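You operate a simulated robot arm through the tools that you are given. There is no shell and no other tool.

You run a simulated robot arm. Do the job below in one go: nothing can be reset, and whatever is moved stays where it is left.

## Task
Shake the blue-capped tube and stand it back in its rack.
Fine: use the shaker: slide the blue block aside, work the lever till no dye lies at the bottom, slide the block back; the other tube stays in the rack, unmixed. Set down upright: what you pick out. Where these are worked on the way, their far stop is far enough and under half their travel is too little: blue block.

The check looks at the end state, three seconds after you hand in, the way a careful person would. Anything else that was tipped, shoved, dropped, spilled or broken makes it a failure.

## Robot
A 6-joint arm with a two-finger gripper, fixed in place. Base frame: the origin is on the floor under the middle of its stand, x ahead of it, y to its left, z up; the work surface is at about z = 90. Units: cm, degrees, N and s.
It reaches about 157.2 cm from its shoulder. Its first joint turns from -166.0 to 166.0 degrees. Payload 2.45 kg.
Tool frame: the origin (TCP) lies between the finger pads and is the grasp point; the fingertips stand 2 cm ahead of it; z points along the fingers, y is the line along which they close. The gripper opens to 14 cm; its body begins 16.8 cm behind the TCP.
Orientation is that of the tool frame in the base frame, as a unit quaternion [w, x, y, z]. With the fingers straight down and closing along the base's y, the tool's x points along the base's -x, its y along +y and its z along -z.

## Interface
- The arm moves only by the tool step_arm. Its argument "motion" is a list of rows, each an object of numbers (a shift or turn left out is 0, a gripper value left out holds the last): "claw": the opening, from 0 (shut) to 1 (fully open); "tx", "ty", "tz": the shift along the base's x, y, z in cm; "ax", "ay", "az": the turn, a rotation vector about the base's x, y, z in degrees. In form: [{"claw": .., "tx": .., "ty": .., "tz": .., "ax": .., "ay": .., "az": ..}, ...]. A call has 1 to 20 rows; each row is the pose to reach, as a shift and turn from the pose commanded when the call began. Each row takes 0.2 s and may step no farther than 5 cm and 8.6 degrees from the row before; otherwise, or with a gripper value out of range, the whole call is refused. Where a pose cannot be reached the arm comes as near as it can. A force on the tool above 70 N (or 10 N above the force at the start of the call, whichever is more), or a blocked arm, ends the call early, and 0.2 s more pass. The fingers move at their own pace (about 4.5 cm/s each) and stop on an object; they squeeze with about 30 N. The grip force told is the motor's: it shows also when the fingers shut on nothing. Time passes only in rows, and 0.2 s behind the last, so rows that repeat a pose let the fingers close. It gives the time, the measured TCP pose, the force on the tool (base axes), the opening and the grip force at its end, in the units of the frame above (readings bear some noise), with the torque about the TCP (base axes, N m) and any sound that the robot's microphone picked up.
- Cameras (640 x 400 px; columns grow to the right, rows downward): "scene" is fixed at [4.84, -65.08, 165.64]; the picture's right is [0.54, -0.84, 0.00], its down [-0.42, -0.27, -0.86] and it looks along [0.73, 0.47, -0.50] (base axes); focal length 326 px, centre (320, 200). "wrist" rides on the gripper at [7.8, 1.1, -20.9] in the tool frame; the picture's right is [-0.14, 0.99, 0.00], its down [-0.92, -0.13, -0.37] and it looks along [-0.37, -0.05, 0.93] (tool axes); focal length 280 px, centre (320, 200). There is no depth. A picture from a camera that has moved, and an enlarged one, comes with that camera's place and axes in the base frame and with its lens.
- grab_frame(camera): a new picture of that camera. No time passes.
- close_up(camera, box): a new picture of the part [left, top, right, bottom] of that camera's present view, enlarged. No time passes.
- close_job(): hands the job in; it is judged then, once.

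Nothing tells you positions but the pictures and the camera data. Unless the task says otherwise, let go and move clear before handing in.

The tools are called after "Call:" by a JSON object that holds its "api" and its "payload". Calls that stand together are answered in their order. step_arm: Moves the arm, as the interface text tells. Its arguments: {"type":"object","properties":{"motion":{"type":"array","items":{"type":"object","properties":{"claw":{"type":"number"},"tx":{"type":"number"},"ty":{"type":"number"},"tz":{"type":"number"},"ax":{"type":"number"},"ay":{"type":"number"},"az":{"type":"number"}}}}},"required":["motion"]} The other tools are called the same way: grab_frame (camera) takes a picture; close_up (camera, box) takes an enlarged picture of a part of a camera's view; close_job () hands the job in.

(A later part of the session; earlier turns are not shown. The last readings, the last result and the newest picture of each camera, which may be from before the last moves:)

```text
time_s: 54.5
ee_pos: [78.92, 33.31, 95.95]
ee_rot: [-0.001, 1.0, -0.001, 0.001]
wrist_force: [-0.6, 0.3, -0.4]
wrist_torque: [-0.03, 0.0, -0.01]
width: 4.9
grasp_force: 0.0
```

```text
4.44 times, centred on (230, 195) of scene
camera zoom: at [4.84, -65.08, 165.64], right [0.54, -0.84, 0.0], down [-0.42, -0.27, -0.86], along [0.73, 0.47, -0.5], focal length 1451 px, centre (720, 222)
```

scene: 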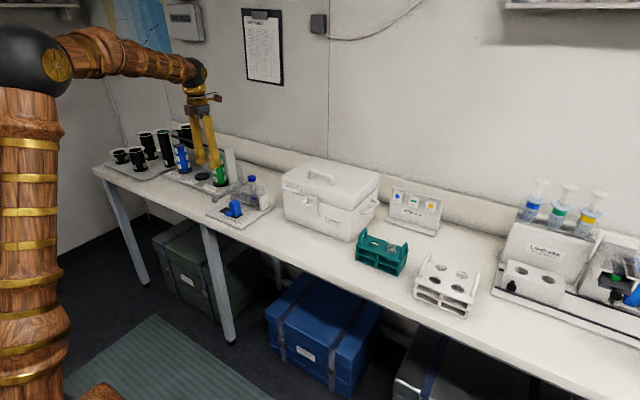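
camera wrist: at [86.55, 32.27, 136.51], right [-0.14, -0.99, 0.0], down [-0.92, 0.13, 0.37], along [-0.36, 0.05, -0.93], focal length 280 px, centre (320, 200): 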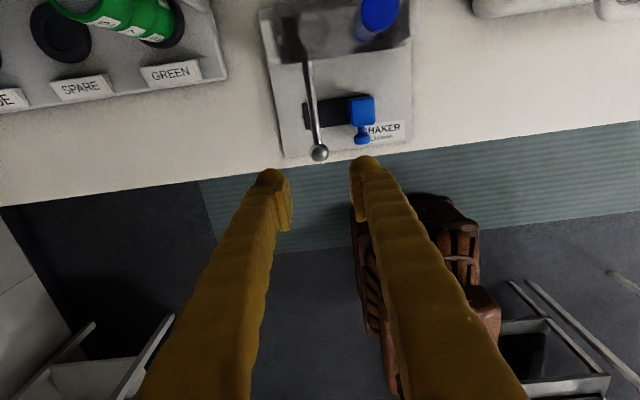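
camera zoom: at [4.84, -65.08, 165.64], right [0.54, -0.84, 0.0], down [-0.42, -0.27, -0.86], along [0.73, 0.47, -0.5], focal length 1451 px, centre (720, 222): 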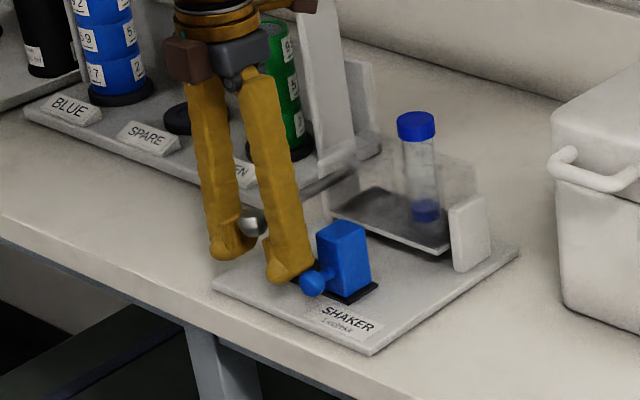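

The lever springs back level on release, so I'll press it from above with closed fingertips and let it return each time. I raise straight up and close the fingers.

Call:
{"api": "step_arm", "payload": {"motion": [{"tz": 3}, {"tz": 7}, {"tz": 9}, {"tz": 9, "claw": 0}, {"tz": 9, "claw": 0}, {"tz": 9, "claw": 0}, {"tz": 9, "claw": 0, "tx": 0.3, "ty": 0.15}, {"tz": 9, "claw": 0, "tx": 0.3, "ty": 0.15}]}}

Call:
{"api": "close_up", "payload": {"camera": "wrist", "box": [240, 80, 420, 240]}}

Call:
{"api": "close_up", "payload": {"camera": "scene", "box": [180, 150, 280, 240]}}

```text
time_s: 56.3
ee_pos: [79.2, 33.59, 104.87]
ee_rot: [0.0, 1.0, -0.001, 0.002]
wrist_force: [0.2, -0.2, -0.1]
wrist_torque: [0.03, 0.0, 0.0]
width: 0.0
grasp_force: 29.5
```

```text
2.50 times, centred on (330, 160) of wrist
camera zoom: at [86.87, 32.5, 125.74], right [-0.14, -0.99, 0.0], down [-0.92, 0.13, 0.37], along [-0.36, 0.05, -0.93], focal length 701 px, centre (295, 300)
```

zoom: 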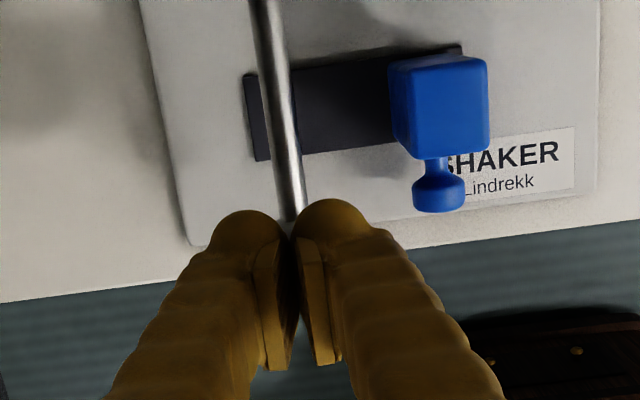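

```text
4.44 times, centred on (230, 195) of scene
camera zoom: at [4.84, -65.08, 165.64], right [0.54, -0.84, 0.0], down [-0.42, -0.27, -0.86], along [0.73, 0.47, -0.5], focal length 1451 px, centre (720, 222)
```

zoom: 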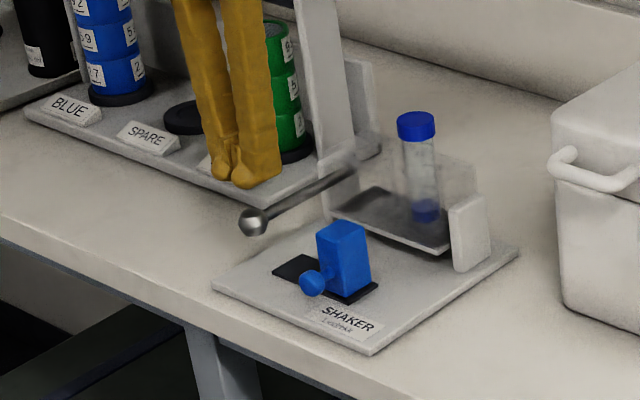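

The closed fingertips are about 3 cm above the lever ball. I press down in stages to learn the stroke and the stop.

Call:
{"api": "step_arm", "payload": {"motion": [{"tz": -1.5}, {"tz": -3}, {"tz": -4}, {"tz": -5}, {"tz": -5}]}}

Call:
{"api": "close_up", "payload": {"camera": "scene", "box": [180, 150, 280, 240]}}

Call:
{"api": "close_up", "payload": {"camera": "wrist", "box": [240, 80, 420, 240]}}

```text
time_s: 57.5
ee_pos: [79.11, 33.58, 99.67]
ee_rot: [0.0, 1.0, -0.001, 0.003]
wrist_force: [-0.1, -0.4, 2.0]
wrist_torque: [-0.03, 0.05, 0.05]
width: 0.01
grasp_force: 29.1
```

```text
4.44 times, centred on (230, 195) of scene
camera zoom: at [4.84, -65.08, 165.64], right [0.54, -0.84, 0.0], down [-0.42, -0.27, -0.86], along [0.73, 0.47, -0.5], focal length 1451 px, centre (720, 222)
```

zoom: 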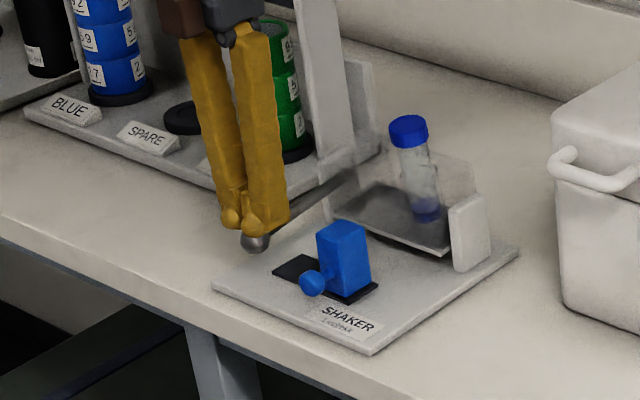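

```text
2.50 times, centred on (330, 160) of wrist
camera zoom: at [86.84, 32.44, 120.73], right [-0.14, -0.99, 0.0], down [-0.92, 0.13, 0.37], along [-0.36, 0.05, -0.93], focal length 701 px, centre (295, 300)
```

zoom: 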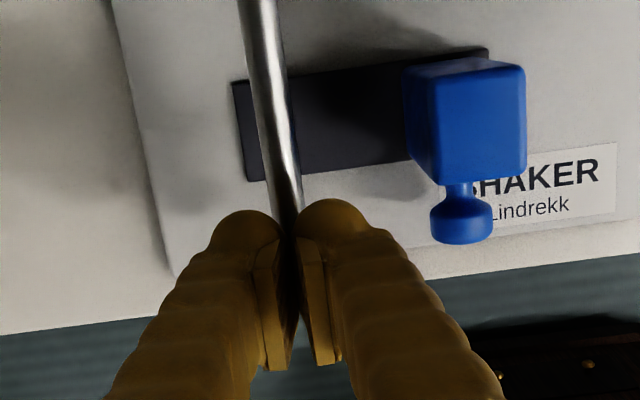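

It presses easily (2 N). I go further down.

Call:
{"api": "step_arm", "payload": {"motion": [{"tz": -1, "tx": 0.1}, {"tz": -2, "tx": 0.2}, {"tz": -3, "tx": 0.4}, {"tz": -3, "tx": 0.4}]}}

Call:
{"api": "close_up", "payload": {"camera": "scene", "box": [180, 150, 280, 240]}}

```text
time_s: 58.5
ee_pos: [79.58, 33.43, 97.1]
ee_rot: [0.0, 1.0, -0.002, 0.003]
wrist_force: [-6.3, -4.3, 33.5]
wrist_torque: [-0.19, 0.25, 0.2]
width: 0.58
grasp_force: 29.5
```

```text
4.44 times, centred on (230, 195) of scene
camera zoom: at [4.84, -65.08, 165.64], right [0.54, -0.84, 0.0], down [-0.42, -0.27, -0.86], along [0.73, 0.47, -0.5], focal length 1451 px, centre (720, 222)
```

zoom: 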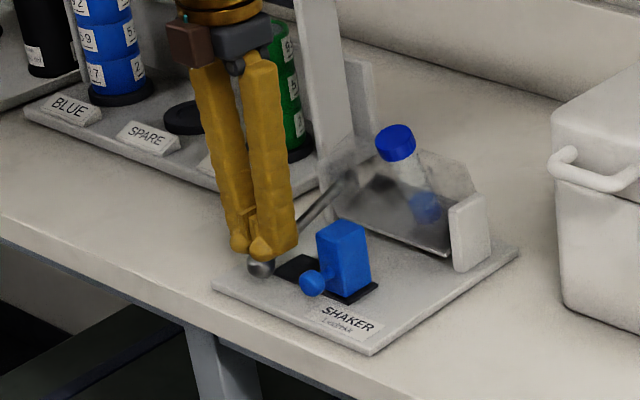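

At TCP z≈97.1 the lever is at its lower stop (about 20° of tilt). I now work it with full strokes, letting it spring back each time.

Call:
{"api": "step_arm", "payload": {"motion": [{"tz": 2}, {"tz": 4}, {"tz": 5.5}, {"tz": 5.5}, {"tz": 4}, {"tz": 2.7}, {"tz": 1.4}, {"tz": 0.3}, {"tz": 0.3}, {"tz": 2}, {"tz": 4}, {"tz": 5.5}, {"tz": 5.5}, {"tz": 4}, {"tz": 2.7}, {"tz": 1.4}, {"tz": 0.3}, {"tz": 0.3}]}}

Call:
{"api": "close_up", "payload": {"camera": "scene", "box": [180, 150, 280, 240]}}

Call:
{"api": "close_up", "payload": {"camera": "scene", "box": [250, 170, 290, 210]}}

```text
time_s: 62.3
ee_pos: [79.62, 33.49, 97.1]
ee_rot: [0.0, 1.0, -0.002, 0.002]
wrist_force: [-0.3, -1.6, 15.9]
wrist_torque: [-0.05, 0.04, 0.08]
width: 0.59
grasp_force: 29.1
```

```text
4.44 times, centred on (230, 195) of scene
camera zoom: at [4.84, -65.08, 165.64], right [0.54, -0.84, 0.0], down [-0.42, -0.27, -0.86], along [0.73, 0.47, -0.5], focal length 1451 px, centre (720, 222)
```

zoom: 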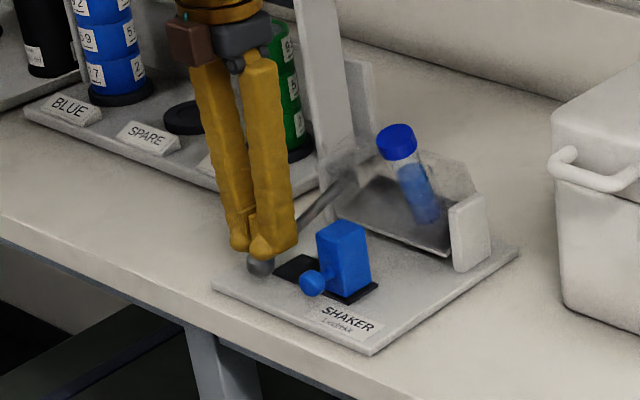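

```text
10.00 times, centred on (270, 190) of scene
camera zoom: at [4.84, -65.08, 165.64], right [0.54, -0.84, 0.0], down [-0.42, -0.27, -0.86], along [0.73, 0.47, -0.5], focal length 3264 px, centre (820, 300)
```

zoom: 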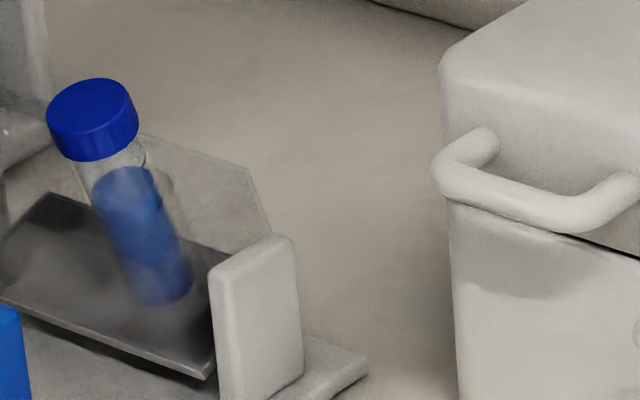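

The dye is spreading up the tube, with a darker band still at the bottom. I keep working the lever.

Call:
{"api": "step_arm", "payload": {"motion": [{"tz": 2}, {"tz": 4}, {"tz": 5.2}, {"tz": 5.2}, {"tz": 4}, {"tz": 2.7}, {"tz": 1.4}, {"tz": 0.1}, {"tz": 0.1}, {"tz": 2}, {"tz": 4}, {"tz": 5.2}, {"tz": 5.2}, {"tz": 4}, {"tz": 2.7}, {"tz": 1.4}, {"tz": 0.1}, {"tz": 0.1}]}}

Call:
{"api": "close_up", "payload": {"camera": "scene", "box": [250, 170, 290, 210]}}

```text
time_s: 66.1
ee_pos: [79.63, 33.52, 97.23]
ee_rot: [0.0, 1.0, -0.001, 0.003]
wrist_force: [1.2, -1.8, 9.5]
wrist_torque: [-0.11, 0.02, 0.14]
width: 0.0
grasp_force: 29.3
```

```text
10.00 times, centred on (270, 190) of scene
camera zoom: at [4.84, -65.08, 165.64], right [0.54, -0.84, 0.0], down [-0.42, -0.27, -0.86], along [0.73, 0.47, -0.5], focal length 3264 px, centre (820, 300)
```

zoom: 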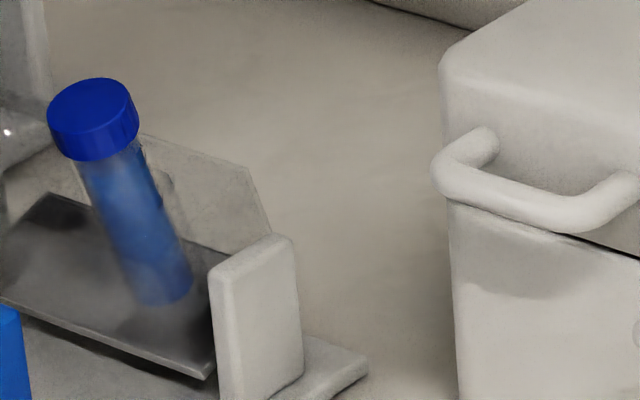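

The dye now reaches the cap. I give it a few more full strokes and then look at it with the lever level.

Call:
{"api": "step_arm", "payload": {"motion": [{"tz": 2}, {"tz": 4}, {"tz": 5.2}, {"tz": 5.2}, {"tz": 4}, {"tz": 2.7}, {"tz": 1.4}, {"tz": 0.1}, {"tz": 0.1}, {"tz": 2}, {"tz": 4}, {"tz": 5.2}, {"tz": 5.2}, {"tz": 4}, {"tz": 2.7}, {"tz": 1.4}, {"tz": 0.1}, {"tz": 0.1}]}}

Call:
{"api": "step_arm", "payload": {"motion": [{"tz": 2}, {"tz": 4}, {"tz": 5.2}, {"tz": 5.2}, {"tz": 4}, {"tz": 2.7}, {"tz": 1.4}, {"tz": 0.1}, {"tz": 0.1}, {"tz": 2}, {"tz": 4}, {"tz": 6}, {"tz": 7.5}, {"tz": 7.5}, {"tz": 7.5}]}}

Call:
{"api": "close_up", "payload": {"camera": "scene", "box": [250, 165, 290, 205]}}

Call:
{"api": "grab_frame", "payload": {"camera": "wrist"}}

```text
time_s: 69.9
ee_pos: [79.61, 33.51, 97.23]
ee_rot: [0.0, 1.0, -0.001, 0.002]
wrist_force: [1.3, -1.6, 1.5]
wrist_torque: [-0.1, 0.04, 0.03]
width: 0.0
grasp_force: 29.1
```

```text
time_s: 73.1
ee_pos: [79.56, 33.6, 104.7]
ee_rot: [0.0, 1.0, -0.001, 0.001]
wrist_force: [-0.3, -0.8, -0.1]
wrist_torque: [-0.02, 0.02, -0.01]
width: 0.0
grasp_force: 29.3
```

```text
10.00 times, centred on (270, 185) of scene
camera zoom: at [4.84, -65.08, 165.64], right [0.54, -0.84, 0.0], down [-0.42, -0.27, -0.86], along [0.73, 0.47, -0.5], focal length 3264 px, centre (820, 350)
```

zoom: 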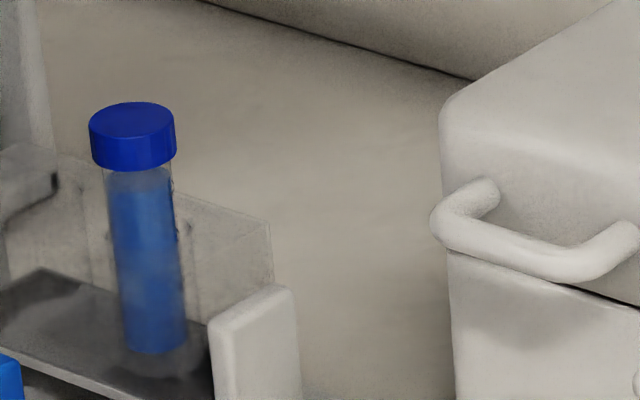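

```text
taken
camera wrist: at [87.22, 32.44, 125.69], right [-0.14, -0.99, 0.0], down [-0.92, 0.13, 0.37], along [-0.36, 0.05, -0.93], focal length 280 px, centre (320, 200)
```

wrist: 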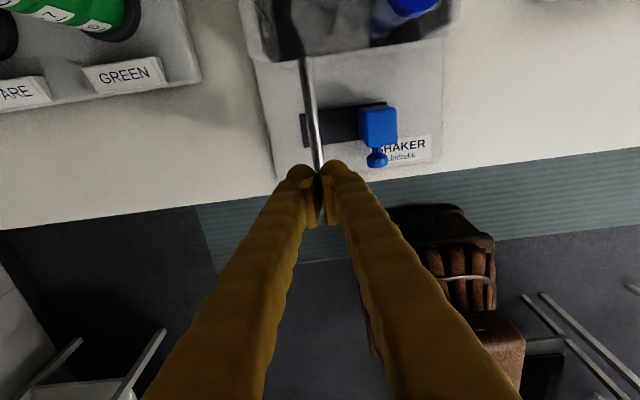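

Call:
{"api": "close_up", "payload": {"camera": "scene", "box": [256, 172, 276, 204]}}

```text
12.50 times, centred on (266, 188) of scene
camera zoom: at [4.84, -65.08, 165.64], right [0.54, -0.84, 0.0], down [-0.42, -0.27, -0.86], along [0.73, 0.47, -0.5], focal length 4080 px, centre (995, 350)
```

zoom: 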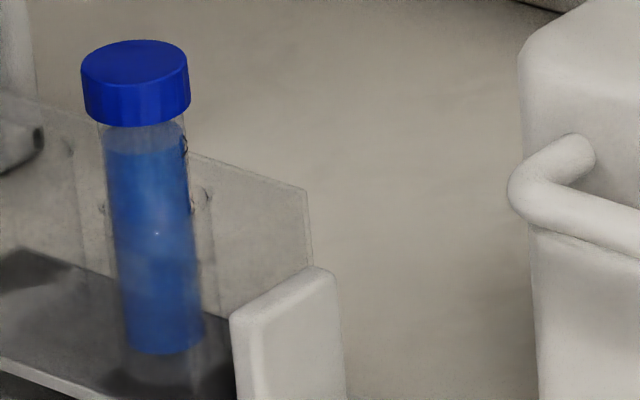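

It looks evenly blue, but I'll give a few more full strokes down to the stop and compare, to be certain nothing is left at the bottom.

Call:
{"api": "step_arm", "payload": {"motion": [{"tz": -2.5}, {"tz": -4}, {"tz": -5.3}, {"tz": -6.6}, {"tz": -7.75}, {"tz": -7.75}, {"tz": -6}, {"tz": -4}, {"tz": -2.5}, {"tz": -2.5}, {"tz": -4}, {"tz": -5.3}, {"tz": -6.6}, {"tz": -7.75}, {"tz": -7.75}, {"tz": -6}, {"tz": -4}, {"tz": -2.5}, {"tz": -2.5}]}}

Call:
{"api": "step_arm", "payload": {"motion": [{"tz": -1.5}, {"tz": -2.8}, {"tz": -4.1}, {"tz": -5.2}, {"tz": -5.2}, {"tz": -3.5}, {"tz": -1.5}, {"tz": 0}, {"tz": 0}, {"tz": -1.5}, {"tz": -2.8}, {"tz": -4.1}, {"tz": -5.2}, {"tz": -5.2}, {"tz": -3.5}, {"tz": -1.5}, {"tz": 0}, {"tz": 2.4}, {"tz": 2.4}]}}

Call:
{"api": "close_up", "payload": {"camera": "scene", "box": [256, 172, 276, 204]}}

Call:
{"api": "close_up", "payload": {"camera": "scene", "box": [180, 150, 280, 240]}}

```text
time_s: 77.1
ee_pos: [79.51, 33.49, 102.31]
ee_rot: [0.0, 1.0, 0.0, 0.002]
wrist_force: [0.0, -0.4, 0.3]
wrist_torque: [-0.01, 0.04, -0.02]
width: 0.0
grasp_force: 29.5
```

```text
time_s: 81.1
ee_pos: [79.49, 33.45, 104.73]
ee_rot: [0.0, 1.0, -0.001, 0.002]
wrist_force: [0.1, 0.6, -0.2]
wrist_torque: [-0.03, 0.01, -0.02]
width: 0.0
grasp_force: 29.7
```

```text
12.50 times, centred on (266, 188) of scene
camera zoom: at [4.84, -65.08, 165.64], right [0.54, -0.84, 0.0], down [-0.42, -0.27, -0.86], along [0.73, 0.47, -0.5], focal length 4080 px, centre (995, 350)
```

zoom: 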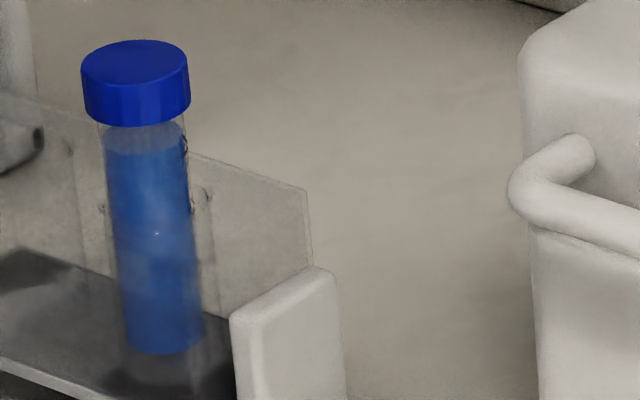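

```text
4.44 times, centred on (230, 195) of scene
camera zoom: at [4.84, -65.08, 165.64], right [0.54, -0.84, 0.0], down [-0.42, -0.27, -0.86], along [0.73, 0.47, -0.5], focal length 1451 px, centre (720, 222)
```

zoom: 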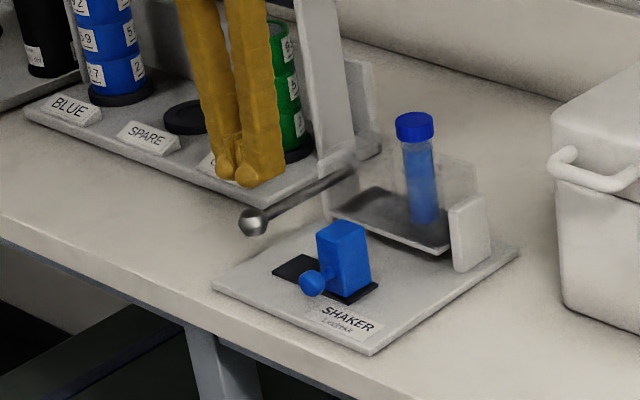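

The colour hasn't changed between the last two sets of strokes, so the tube is fully mixed, and the lever is level again. Next I push the block back from its -y side with closed fingers straight down, staying clear of the lever.

Call:
{"api": "step_arm", "payload": {"motion": [{"tz": 4}, {"tz": 7}, {"tz": 7, "ty": -4, "tx": 1.5}, {"tz": 7, "ty": -8.5, "tx": 3}, {"tz": 7, "ty": -13, "tx": 4.3}, {"tz": 7, "ty": -13, "tx": 4.3}]}}

Call:
{"api": "grab_frame", "payload": {"camera": "wrist"}}

Call:
{"api": "close_up", "payload": {"camera": "wrist", "box": [230, 60, 390, 220]}}

Call:
{"api": "close_up", "payload": {"camera": "scene", "box": [180, 130, 300, 240]}}

```text
time_s: 82.5
ee_pos: [84.07, 20.51, 111.65]
ee_rot: [-0.001, 1.0, 0.0, 0.002]
wrist_force: [0.7, 0.2, -0.6]
wrist_torque: [0.0, 0.01, 0.01]
width: 0.01
grasp_force: 29.6
```

```text
taken
camera wrist: at [91.65, 19.49, 132.6], right [-0.14, -0.99, 0.0], down [-0.92, 0.13, 0.37], along [-0.36, 0.05, -0.93], focal length 280 px, centre (320, 200)
```

wrist: 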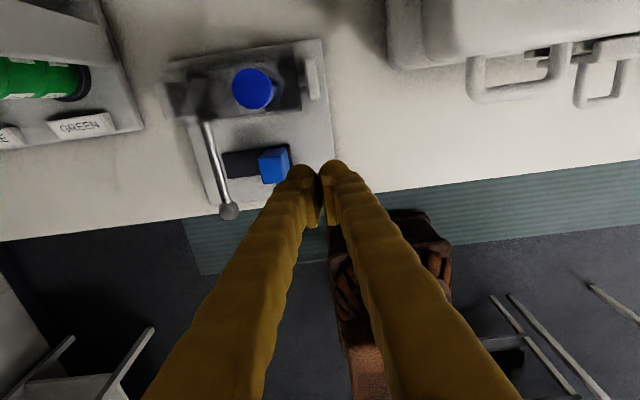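

```text
2.50 times, centred on (310, 140) of wrist
camera zoom: at [91.65, 19.49, 132.6], right [-0.14, -0.99, 0.0], down [-0.92, 0.13, 0.37], along [-0.36, 0.05, -0.93], focal length 701 px, centre (345, 350)
```

zoom: 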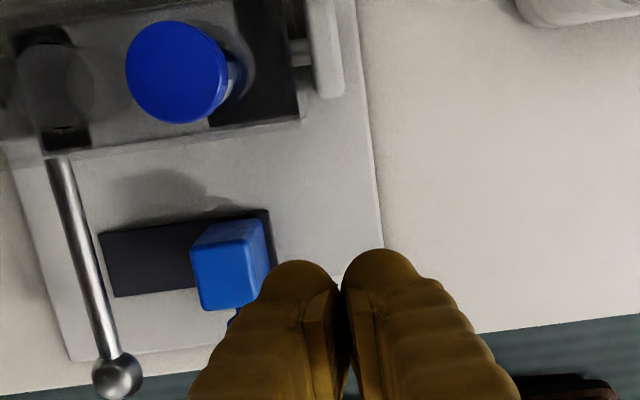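

```text
3.64 times, centred on (240, 185) of scene
camera zoom: at [4.84, -65.08, 165.64], right [0.54, -0.84, 0.0], down [-0.42, -0.27, -0.86], along [0.73, 0.47, -0.5], focal length 1187 px, centre (611, 254)
```

zoom: 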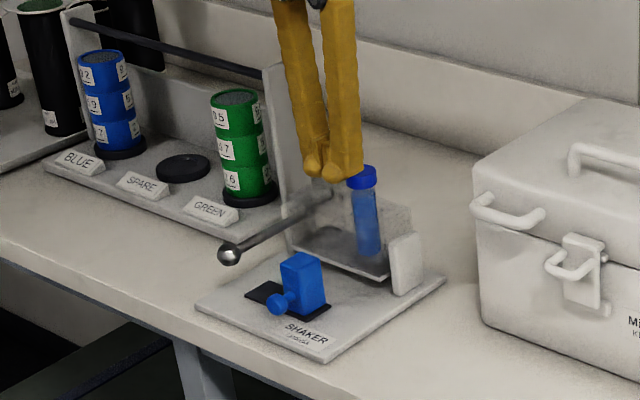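

The block's -y face is at y≈25.4 and the block spans about x 81–85. I descend beside it with the closed fingertips at about 1.7 cm above the plate.

Call:
{"api": "step_arm", "payload": {"motion": [{"tx": -1.0, "tz": -4}, {"tx": -1.0, "tz": -8}, {"tx": -1.0, "tz": -12}, {"tx": -1.0, "tz": -15}, {"tx": -1.0, "tz": -16.6}, {"tx": -1.0, "tz": -16.6}]}}

Call:
{"api": "close_up", "payload": {"camera": "wrist", "box": [230, 60, 390, 220]}}

Call:
{"api": "close_up", "payload": {"camera": "scene", "box": [180, 130, 300, 240]}}

```text
time_s: 83.9
ee_pos: [82.94, 20.53, 95.01]
ee_rot: [-0.001, 1.0, -0.001, 0.002]
wrist_force: [-0.2, 0.1, -0.2]
wrist_torque: [0.02, -0.02, 0.03]
width: 0.0
grasp_force: 29.7
```

```text
2.50 times, centred on (310, 140) of wrist
camera zoom: at [90.52, 19.41, 116.0], right [-0.14, -0.99, 0.0], down [-0.92, 0.13, 0.36], along [-0.36, 0.05, -0.93], focal length 701 px, centre (345, 350)
```

zoom: 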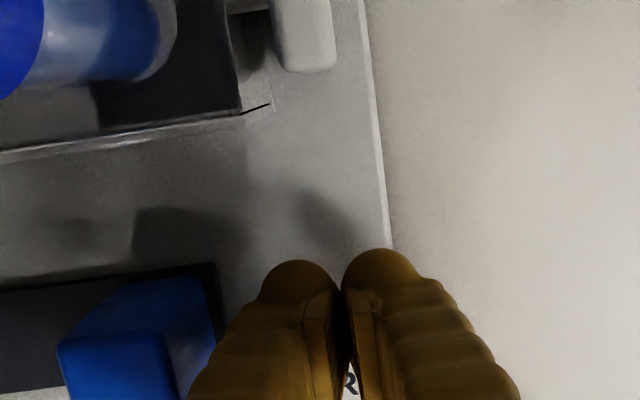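

```text
3.64 times, centred on (240, 185) of scene
camera zoom: at [4.84, -65.08, 165.64], right [0.54, -0.84, 0.0], down [-0.42, -0.27, -0.86], along [0.73, 0.47, -0.5], focal length 1187 px, centre (611, 254)
```

zoom: 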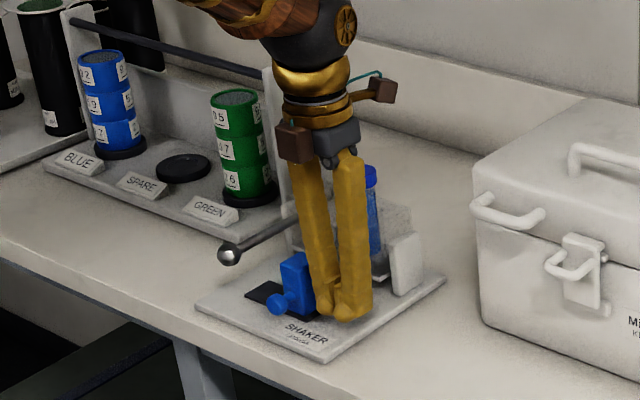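

I push the block back along +y, first most of the way.

Call:
{"api": "step_arm", "payload": {"motion": [{"ty": 1}, {"ty": 1.8}, {"ty": 2.5}, {"ty": 3.2}, {"ty": 4}, {"ty": 4.8}, {"ty": 5.6}, {"ty": 6.4}, {"ty": 6.4}]}}

Call:
{"api": "close_up", "payload": {"camera": "scene", "box": [180, 150, 280, 240]}}

Call:
{"api": "grab_frame", "payload": {"camera": "wrist"}}

```text
time_s: 85.9
ee_pos: [82.9, 26.95, 95.23]
ee_rot: [0.0, 1.0, -0.001, 0.002]
wrist_force: [-0.9, 0.0, -0.1]
wrist_torque: [0.02, -0.03, -0.02]
width: 0.0
grasp_force: 29.4
```

```text
4.44 times, centred on (230, 195) of scene
camera zoom: at [4.84, -65.08, 165.64], right [0.54, -0.84, 0.0], down [-0.42, -0.27, -0.86], along [0.73, 0.47, -0.5], focal length 1451 px, centre (720, 222)
```

zoom: 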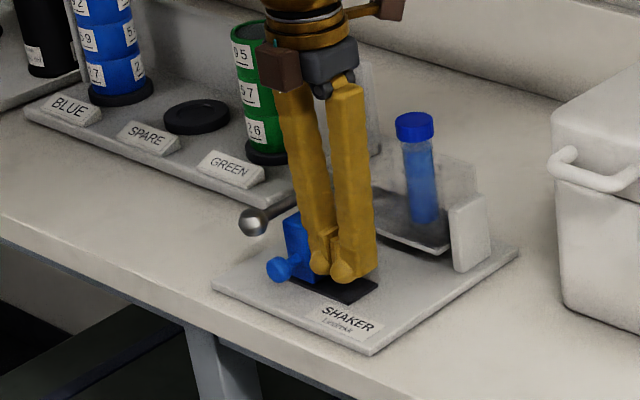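

```text
taken
camera wrist: at [90.57, 25.84, 116.08], right [-0.14, -0.99, 0.0], down [-0.92, 0.13, 0.36], along [-0.36, 0.05, -0.93], focal length 280 px, centre (320, 200)
```

wrist: 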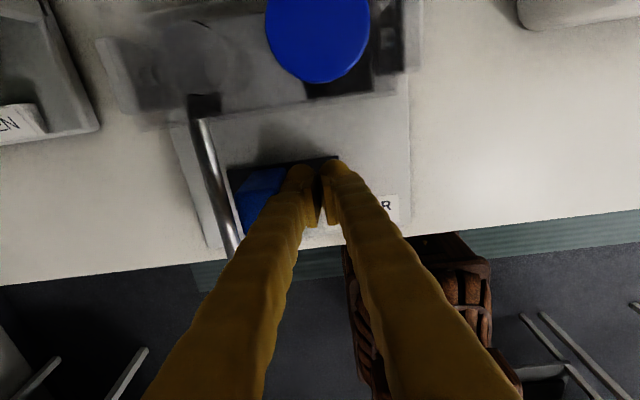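

The block is sliding easily and is nearly under the lever. I push the rest in small steps until it meets its stop.

Call:
{"api": "step_arm", "payload": {"motion": [{"ty": 0.5}, {"ty": 1.0}, {"ty": 1.0}]}}

Call:
{"api": "step_arm", "payload": {"motion": [{"ty": 0.4}, {"ty": 0.8}, {"ty": 0.8}]}}

Call:
{"api": "close_up", "payload": {"camera": "scene", "box": [180, 150, 280, 240]}}

Call:
{"api": "close_up", "payload": {"camera": "wrist", "box": [180, 110, 360, 260]}}

```text
time_s: 86.7
ee_pos: [82.87, 27.84, 95.13]
ee_rot: [-0.001, 1.0, -0.001, 0.002]
wrist_force: [0.1, -1.6, -0.8]
wrist_torque: [0.02, 0.06, 0.0]
width: 0.0
grasp_force: 29.3
```

```text
time_s: 87.5
ee_pos: [82.84, 28.67, 95.17]
ee_rot: [0.0, 1.0, -0.001, 0.002]
wrist_force: [0.6, 0.1, -0.3]
wrist_torque: [-0.01, -0.01, 0.01]
width: 0.0
grasp_force: 29.3
```

```text
4.44 times, centred on (230, 195) of scene
camera zoom: at [4.84, -65.08, 165.64], right [0.54, -0.84, 0.0], down [-0.42, -0.27, -0.86], along [0.73, 0.47, -0.5], focal length 1451 px, centre (720, 222)
```

zoom: 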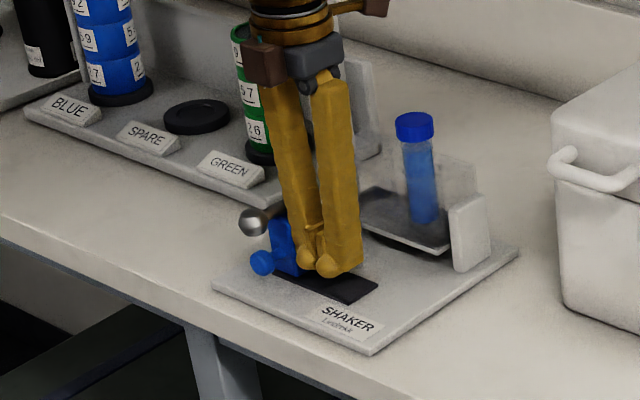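

```text
2.67 times, centred on (270, 185) of wrist
camera zoom: at [90.52, 27.61, 116.09], right [-0.14, -0.99, 0.0], down [-0.92, 0.13, 0.37], along [-0.36, 0.05, -0.93], focal length 748 px, centre (453, 240)
```

zoom: 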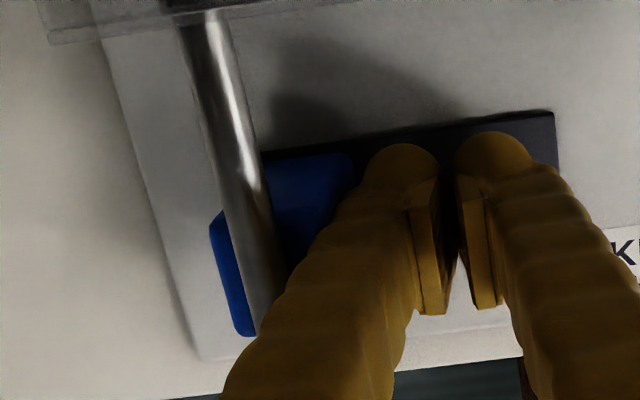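

Call:
{"api": "step_arm", "payload": {"motion": [{"ty": 0.3}, {"ty": 0.6}, {"ty": 0.6}]}}

```text
time_s: 88.3
ee_pos: [82.86, 29.31, 95.1]
ee_rot: [0.001, 1.0, 0.0, 0.001]
wrist_force: [-2.2, -23.1, 2.2]
wrist_torque: [0.66, -0.06, 0.08]
width: 0.0
grasp_force: 29.5
```

I feel -23 N along y. I'll look at whether that is the block against its stop or a finger near the lever.

Call:
{"api": "close_up", "payload": {"camera": "wrist", "box": [200, 110, 320, 260]}}

Call:
{"api": "close_up", "payload": {"camera": "scene", "box": [215, 180, 275, 230]}}

```text
2.67 times, centred on (260, 185) of wrist
camera zoom: at [90.54, 28.15, 116.07], right [-0.14, -0.99, 0.0], down [-0.92, 0.13, 0.37], along [-0.36, 0.05, -0.93], focal length 748 px, centre (480, 240)
```

zoom: 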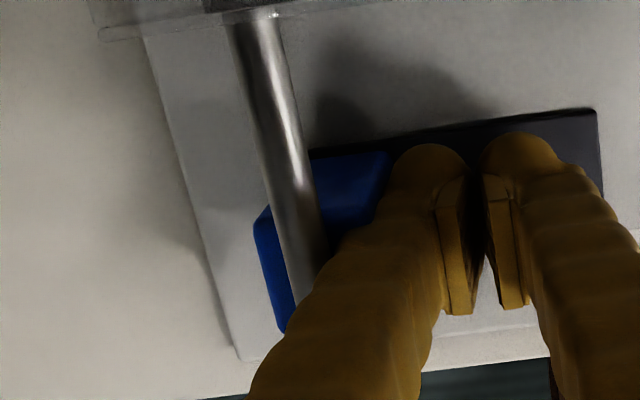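

```text
8.00 times, centred on (245, 205) of scene
camera zoom: at [4.84, -65.08, 165.64], right [0.54, -0.84, 0.0], down [-0.42, -0.27, -0.86], along [0.73, 0.47, -0.5], focal length 2611 px, centre (920, 160)
```

zoom: 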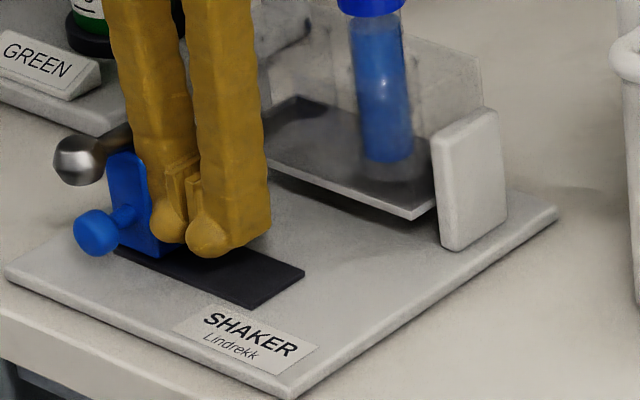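

The knob lines up with its original picture position (same ray to within about 0.05 cm), so the block is back at its stop under the lever. I back off in -y and rise clear.

Call:
{"api": "step_arm", "payload": {"motion": [{"ty": -0.5}, {"ty": -2}, {"ty": -3.5}, {"ty": -3.5}, {"ty": -3.5, "tz": 3}, {"ty": -3.5, "tz": 8}, {"ty": -3.5, "tz": 13}, {"ty": -3.5, "tz": 18}, {"ty": -3.5, "tz": 18}]}}

Call:
{"api": "close_up", "payload": {"camera": "scene", "box": [190, 165, 290, 240]}}

Call:
{"api": "grab_frame", "payload": {"camera": "wrist"}}

```text
time_s: 90.3
ee_pos: [82.77, 25.71, 113.18]
ee_rot: [0.0, 1.0, -0.001, 0.002]
wrist_force: [-1.0, -0.8, 0.3]
wrist_torque: [0.02, 0.06, 0.01]
width: 0.0
grasp_force: 29.8
```

```text
5.33 times, centred on (240, 202) of scene
camera zoom: at [4.84, -65.08, 165.64], right [0.54, -0.84, 0.0], down [-0.42, -0.27, -0.86], along [0.73, 0.47, -0.5], focal length 1741 px, centre (747, 187)
```

zoom: 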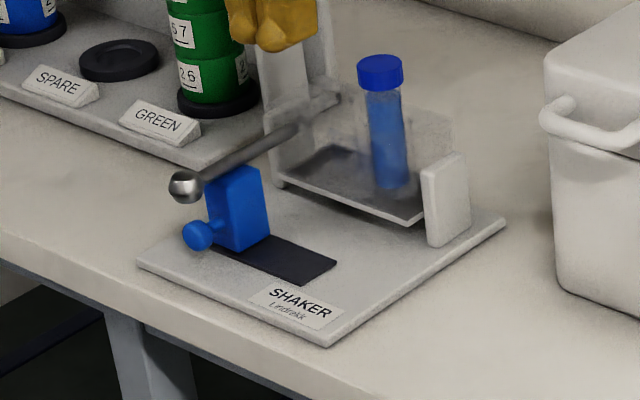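

```text
taken
camera wrist: at [90.46, 24.61, 134.11], right [-0.14, -0.99, 0.0], down [-0.92, 0.13, 0.37], along [-0.36, 0.05, -0.93], focal length 280 px, centre (320, 200)
```

wrist: 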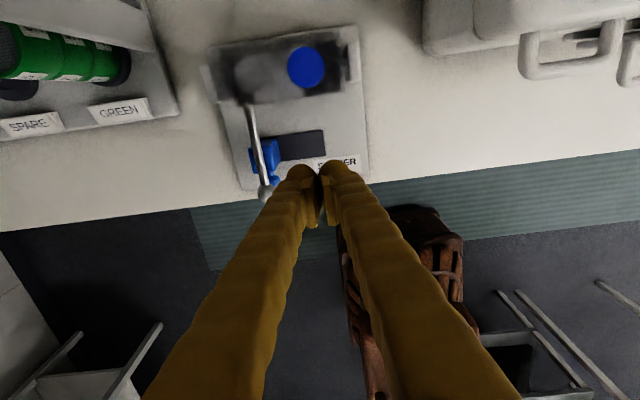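

The shaker looks just as it did at the start, apart from the mixed tube. I rise, turn the gripper back 90° so it closes along x, open it, and go above the tube.

Call:
{"api": "step_arm", "payload": {"motion": [{"tz": 4}, {"tz": 8, "az": -8.2}, {"tz": 10, "tx": 1, "az": -16.4}, {"tz": 10, "tx": 2, "az": -24.6, "claw": 0.6}, {"tz": 10, "tx": 3, "az": -32.8, "claw": 0.6}, {"tz": 10, "tx": 4, "az": -41, "claw": 0.6}, {"tz": 10, "tx": 5, "az": -49.2, "claw": 0.6}, {"tz": 10, "tx": 6, "az": -57.4, "claw": 0.6}, {"tz": 10, "tx": 7, "az": -65.6, "claw": 0.6}, {"tz": 10, "tx": 8, "az": -73.8, "claw": 0.6}, {"tz": 10, "tx": 9, "az": -82, "claw": 0.6}, {"tz": 10, "tx": 10.15, "az": -90, "claw": 0.6}, {"tz": 10, "tx": 10.15, "az": -90, "claw": 0.6}]}}

Call:
{"api": "grab_frame", "payload": {"camera": "wrist"}}

Call:
{"api": "close_up", "payload": {"camera": "wrist", "box": [250, 80, 390, 220]}}

Call:
{"api": "close_up", "payload": {"camera": "scene", "box": [245, 160, 285, 205]}}

```text
time_s: 93.1
ee_pos: [93.06, 25.84, 123.12]
ee_rot: [-0.001, -0.706, 0.708, -0.002]
wrist_force: [0.3, -0.2, 1.0]
wrist_torque: [-0.03, 0.02, -0.02]
width: 8.4
grasp_force: 0.0
```

```text
taken
camera wrist: at [91.84, 18.08, 144.02], right [-0.99, 0.14, 0.0], down [0.13, 0.92, 0.36], along [0.05, 0.36, -0.93], focal length 280 px, centre (320, 200)
```

wrist: 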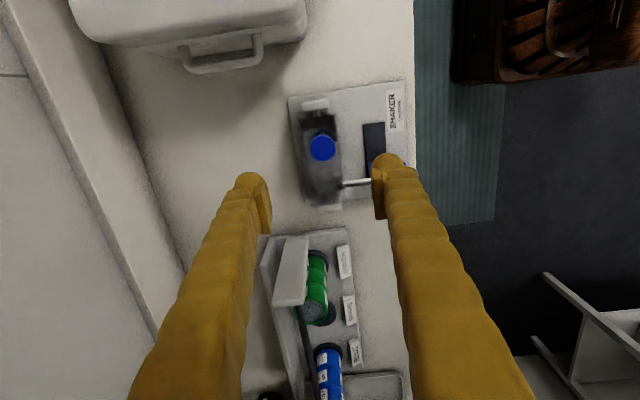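

```text
2.86 times, centred on (320, 150) of wrist
camera zoom: at [91.84, 18.08, 144.02], right [-0.99, 0.14, 0.0], down [0.13, 0.92, 0.36], along [0.05, 0.36, -0.93], focal length 801 px, centre (320, 343)
```

zoom: 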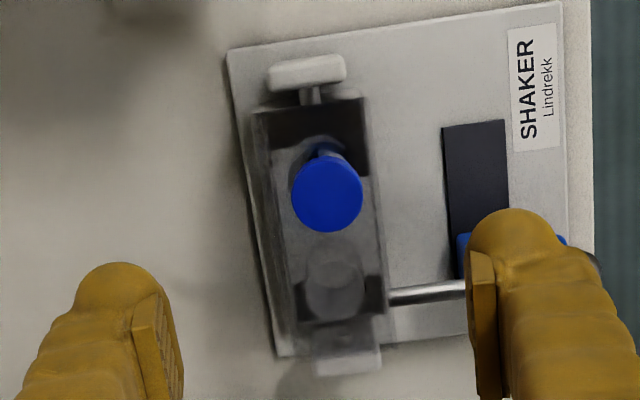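

```text
8.89 times, centred on (265, 182) of scene
camera zoom: at [4.84, -65.08, 165.64], right [0.54, -0.84, 0.0], down [-0.42, -0.27, -0.86], along [0.73, 0.47, -0.5], focal length 2901 px, centre (809, 356)
```

zoom: 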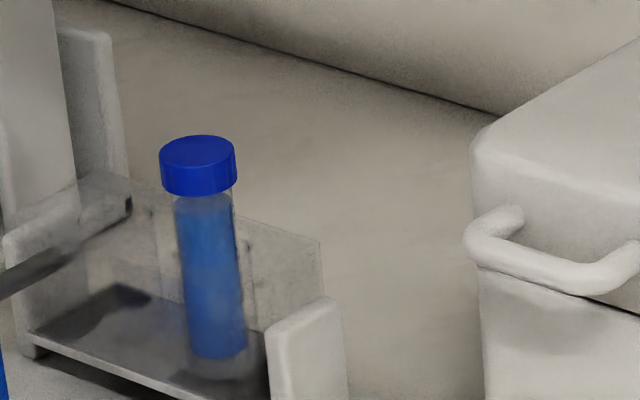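

The cap is at about (92.6, 25.45, 105.8). I centre over it and descend to grip the cap.

Call:
{"api": "step_arm", "payload": {"motion": [{"tx": -0.4, "ty": -0.35, "tz": -4}, {"tx": -0.4, "ty": -0.35, "tz": -8}, {"tx": -0.4, "ty": -0.35, "tz": -12}, {"tx": -0.4, "ty": -0.35, "tz": -15.5}, {"tx": -0.4, "ty": -0.35, "tz": -18.3}, {"tx": -0.4, "ty": -0.35, "tz": -18.3}]}}

Call:
{"api": "close_up", "payload": {"camera": "wrist", "box": [240, 110, 400, 250]}}

Call:
{"api": "close_up", "payload": {"camera": "scene", "box": [235, 150, 295, 210]}}

```text
time_s: 94.5
ee_pos: [92.54, 25.52, 104.73]
ee_rot: [-0.002, -0.707, 0.707, -0.001]
wrist_force: [0.4, 0.0, 0.1]
wrist_torque: [0.02, -0.01, -0.01]
width: 8.37
grasp_force: 0.1
```

```text
2.86 times, centred on (320, 180) of wrist
camera zoom: at [91.43, 17.73, 125.72], right [-0.99, 0.14, 0.0], down [0.13, 0.92, 0.36], along [0.05, 0.36, -0.93], focal length 801 px, centre (320, 257)
```

zoom: 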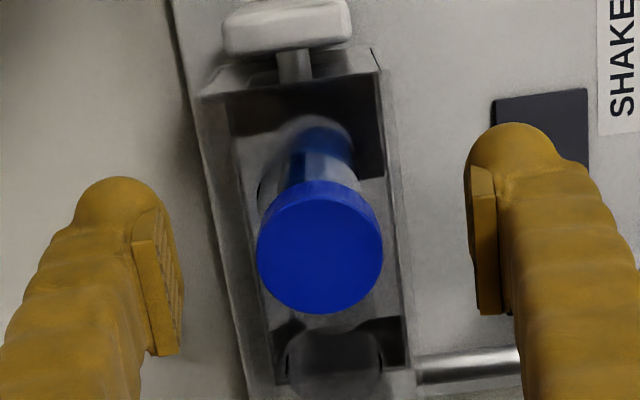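

```text
6.67 times, centred on (265, 180) of scene
camera zoom: at [4.84, -65.08, 165.64], right [0.54, -0.84, 0.0], down [-0.42, -0.27, -0.86], along [0.73, 0.47, -0.5], focal length 2176 px, centre (687, 333)
```

zoom: 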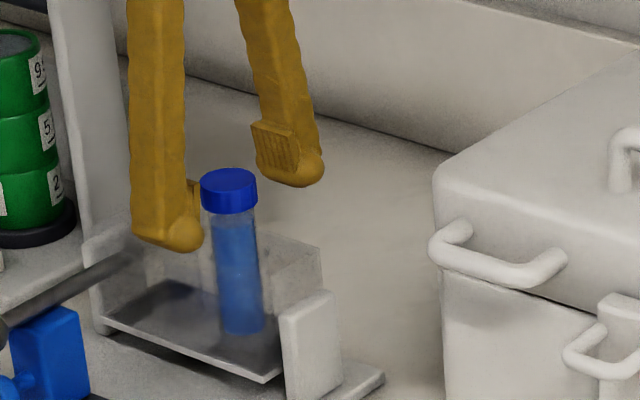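

Call:
{"api": "step_arm", "payload": {"motion": [{"claw": 0.4}, {"claw": 0.28}, {"claw": 0.15}, {"claw": 0.15}, {"claw": 0.15}, {"claw": 0.15}]}}

Call:
{"api": "close_up", "payload": {"camera": "wrist", "box": [240, 110, 400, 250]}}

```text
time_s: 95.9
ee_pos: [92.56, 25.46, 104.74]
ee_rot: [-0.001, -0.706, 0.708, -0.001]
wrist_force: [1.8, 0.8, 0.4]
wrist_torque: [-0.02, -0.07, -0.02]
width: 3.33
grasp_force: 29.8
```

```text
2.86 times, centred on (320, 180) of wrist
camera zoom: at [91.44, 17.73, 125.74], right [-0.99, 0.14, 0.0], down [0.13, 0.92, 0.36], along [0.05, 0.36, -0.93], focal length 801 px, centre (320, 257)
```

zoom: 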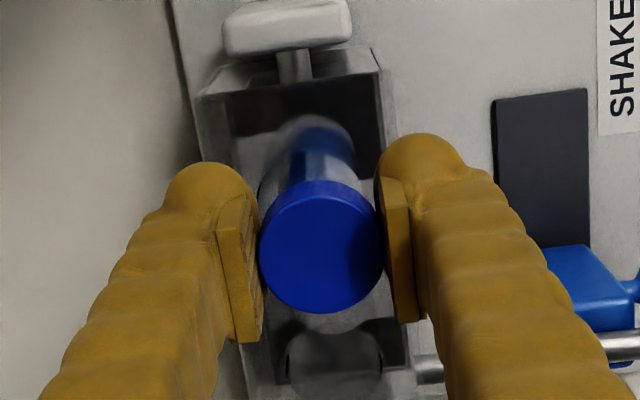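

Gripped again (3.33 cm, 30 N). I lift slowly out of the sleeve, watching the force.

Call:
{"api": "step_arm", "payload": {"motion": [{"tx": 0.15, "ty": 0.1, "tz": 0.3}, {"tx": 0.25, "ty": 0.15, "tz": 1}, {"tx": 0.25, "ty": 0.15, "tz": 2}, {"tx": 0.25, "ty": 0.15, "tz": 3}, {"tx": 0.25, "ty": 0.15, "tz": 3}]}}

Call:
{"api": "close_up", "payload": {"camera": "scene", "box": [235, 150, 295, 210]}}

```text
time_s: 97.1
ee_pos: [92.81, 25.62, 107.8]
ee_rot: [-0.002, -0.706, 0.708, -0.001]
wrist_force: [-1.0, 0.0, -1.2]
wrist_torque: [0.02, -0.04, 0.0]
width: 3.3
grasp_force: 30.0
```

```text
6.67 times, centred on (265, 180) of scene
camera zoom: at [4.84, -65.08, 165.64], right [0.54, -0.84, 0.0], down [-0.42, -0.27, -0.86], along [0.73, 0.47, -0.5], focal length 2176 px, centre (687, 333)
```

zoom: 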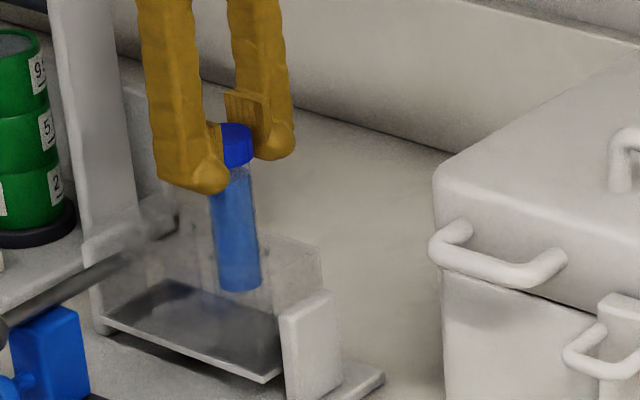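

The tube slides out freely. I continue up to about z=135 and inspect the liquid.

Call:
{"api": "step_arm", "payload": {"motion": [{"tz": 2}, {"tz": 4}, {"tz": 7}, {"tz": 11}, {"tz": 15}, {"tz": 19}, {"tz": 23}, {"tz": 27}, {"tz": 27}]}}

Call:
{"api": "close_up", "payload": {"camera": "scene", "box": [225, 90, 265, 140]}}

Call:
{"api": "close_up", "payload": {"camera": "scene", "box": [190, 165, 290, 240]}}

Call:
{"api": "grab_frame", "payload": {"camera": "wrist"}}

```text
time_s: 99.1
ee_pos: [92.74, 25.65, 134.89]
ee_rot: [-0.001, -0.706, 0.708, -0.001]
wrist_force: [0.5, -0.2, -0.5]
wrist_torque: [0.0, -0.02, -0.01]
width: 3.3
grasp_force: 30.4
```

```text
8.00 times, centred on (245, 115) of scene
camera zoom: at [4.84, -65.08, 165.64], right [0.54, -0.84, 0.0], down [-0.42, -0.27, -0.86], along [0.73, 0.47, -0.5], focal length 2611 px, centre (920, 880)
```

zoom: 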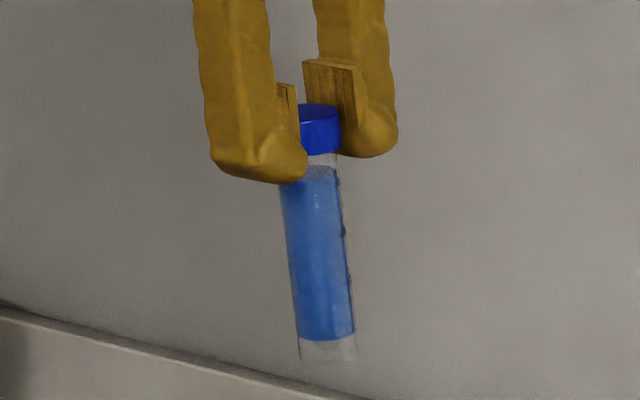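

```text
5.33 times, centred on (240, 202) of scene
camera zoom: at [4.84, -65.08, 165.64], right [0.54, -0.84, 0.0], down [-0.42, -0.27, -0.86], along [0.73, 0.47, -0.5], focal length 1741 px, centre (747, 187)
```

zoom: 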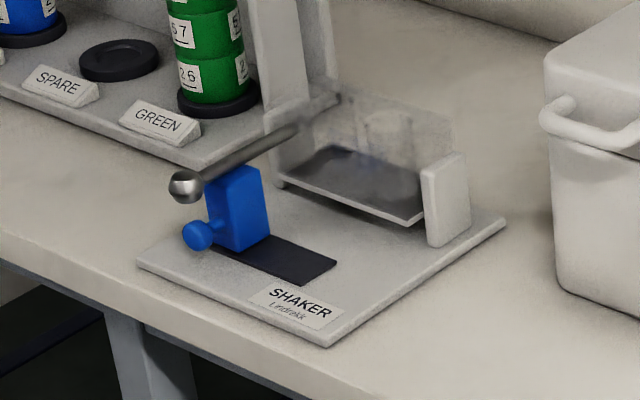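

```text
taken
camera wrist: at [91.67, 17.9, 155.77], right [-0.99, 0.14, 0.0], down [0.13, 0.92, 0.36], along [0.05, 0.36, -0.93], focal length 280 px, centre (320, 200)
```

wrist: 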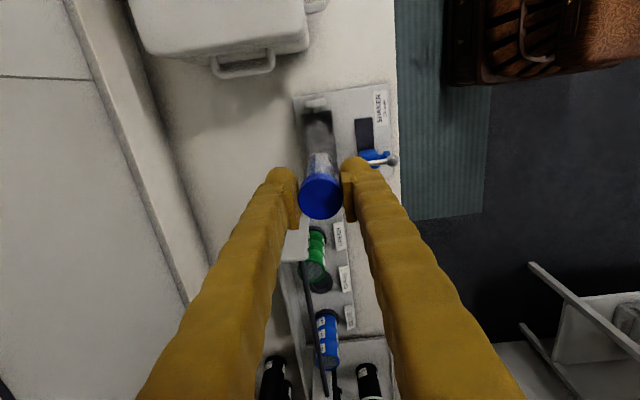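

Call:
{"api": "close_up", "payload": {"camera": "scene", "box": [240, 105, 260, 140]}}

Call:
{"api": "close_up", "payload": {"camera": "wrist", "box": [290, 120, 350, 220]}}

```text
11.43 times, centred on (250, 122) of scene
camera zoom: at [4.84, -65.08, 165.64], right [0.54, -0.84, 0.0], down [-0.42, -0.27, -0.86], along [0.73, 0.47, -0.5], focal length 3730 px, centre (1120, 1086)
```

zoom: 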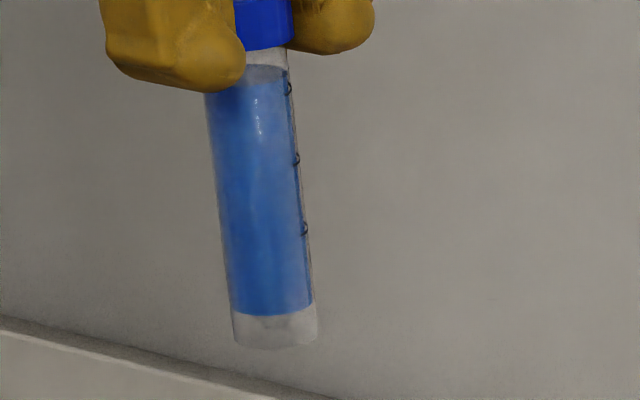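

```text
4.00 times, centred on (320, 170) of wrist
camera zoom: at [91.67, 17.9, 155.77], right [-0.99, 0.14, 0.0], down [0.13, 0.92, 0.36], along [0.05, 0.36, -0.93], focal length 1122 px, centre (320, 320)
```

zoom: 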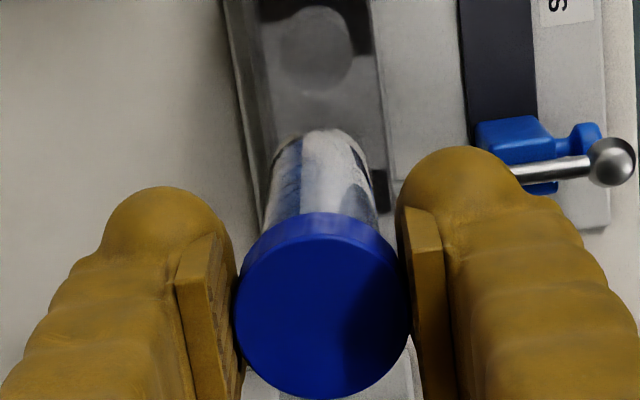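

The liquid is an even blue from top to bottom with no layer left, and the shaker is back as it was. I carry the tube back over the cooler to its rack.

Call:
{"api": "step_arm", "payload": {"motion": [{"tx": -0.1, "ty": -2, "tz": 0.2}, {"tx": -0.3, "ty": -6, "tz": 0.2}, {"tx": -0.6, "ty": -10, "tz": 0.2}, {"tx": -0.8, "ty": -14.2, "tz": 0.2}, {"tx": -1.1, "ty": -18.4, "tz": 0.2}, {"tx": -1.3, "ty": -22.6, "tz": 0.2}, {"tx": -1.6, "ty": -26.8, "tz": 0.2}, {"tx": -1.8, "ty": -31, "tz": 0.2}, {"tx": -2, "ty": -35.2, "tz": 0.2}, {"tx": -2.3, "ty": -39.4, "tz": 0.2}, {"tx": -2.5, "ty": -43.6, "tz": 0.2}, {"tx": -2.8, "ty": -47.8, "tz": 0.2}, {"tx": -3, "ty": -52, "tz": 0.2}, {"tx": -3.2, "ty": -55, "tz": 0.2}, {"tx": -3.3, "ty": -57.5, "tz": 0.2}, {"tx": -3.3, "ty": -58.05, "tz": 0.2}, {"tx": -3.3, "ty": -58.05, "tz": 0.2}]}}

Call:
{"api": "grab_frame", "payload": {"camera": "wrist"}}

Call:
{"api": "grab_frame", "payload": {"camera": "scene"}}

```text
time_s: 102.7
ee_pos: [89.47, -32.45, 135.01]
ee_rot: [-0.001, -0.707, 0.708, -0.002]
wrist_force: [-0.2, -0.2, -0.7]
wrist_torque: [-0.03, 0.0, -0.03]
width: 3.31
grasp_force: 30.5
```

```text
taken
camera wrist: at [88.39, -40.18, 155.99], right [-0.99, 0.14, 0.0], down [0.13, 0.92, 0.36], along [0.05, 0.36, -0.93], focal length 280 px, centre (320, 200)
```

wrist: 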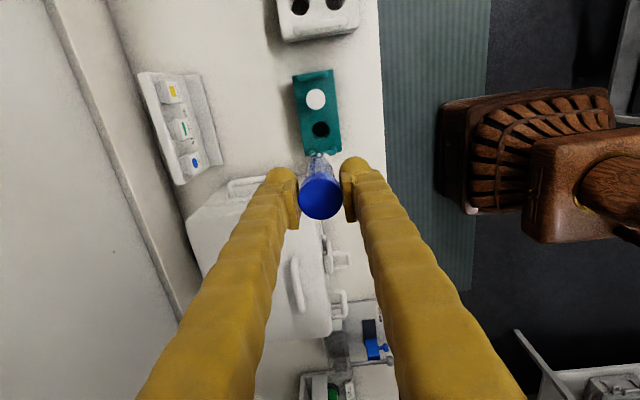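

```text
taken
```

scene: 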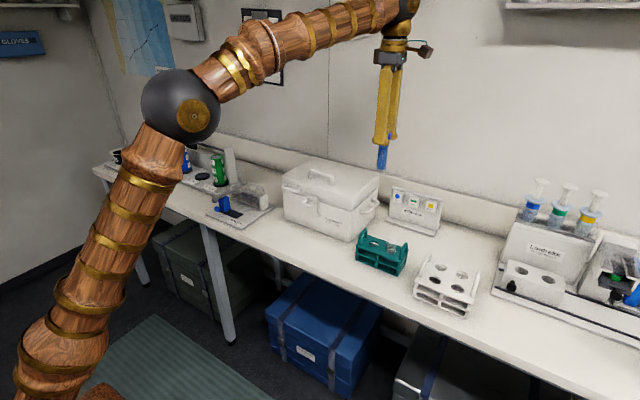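

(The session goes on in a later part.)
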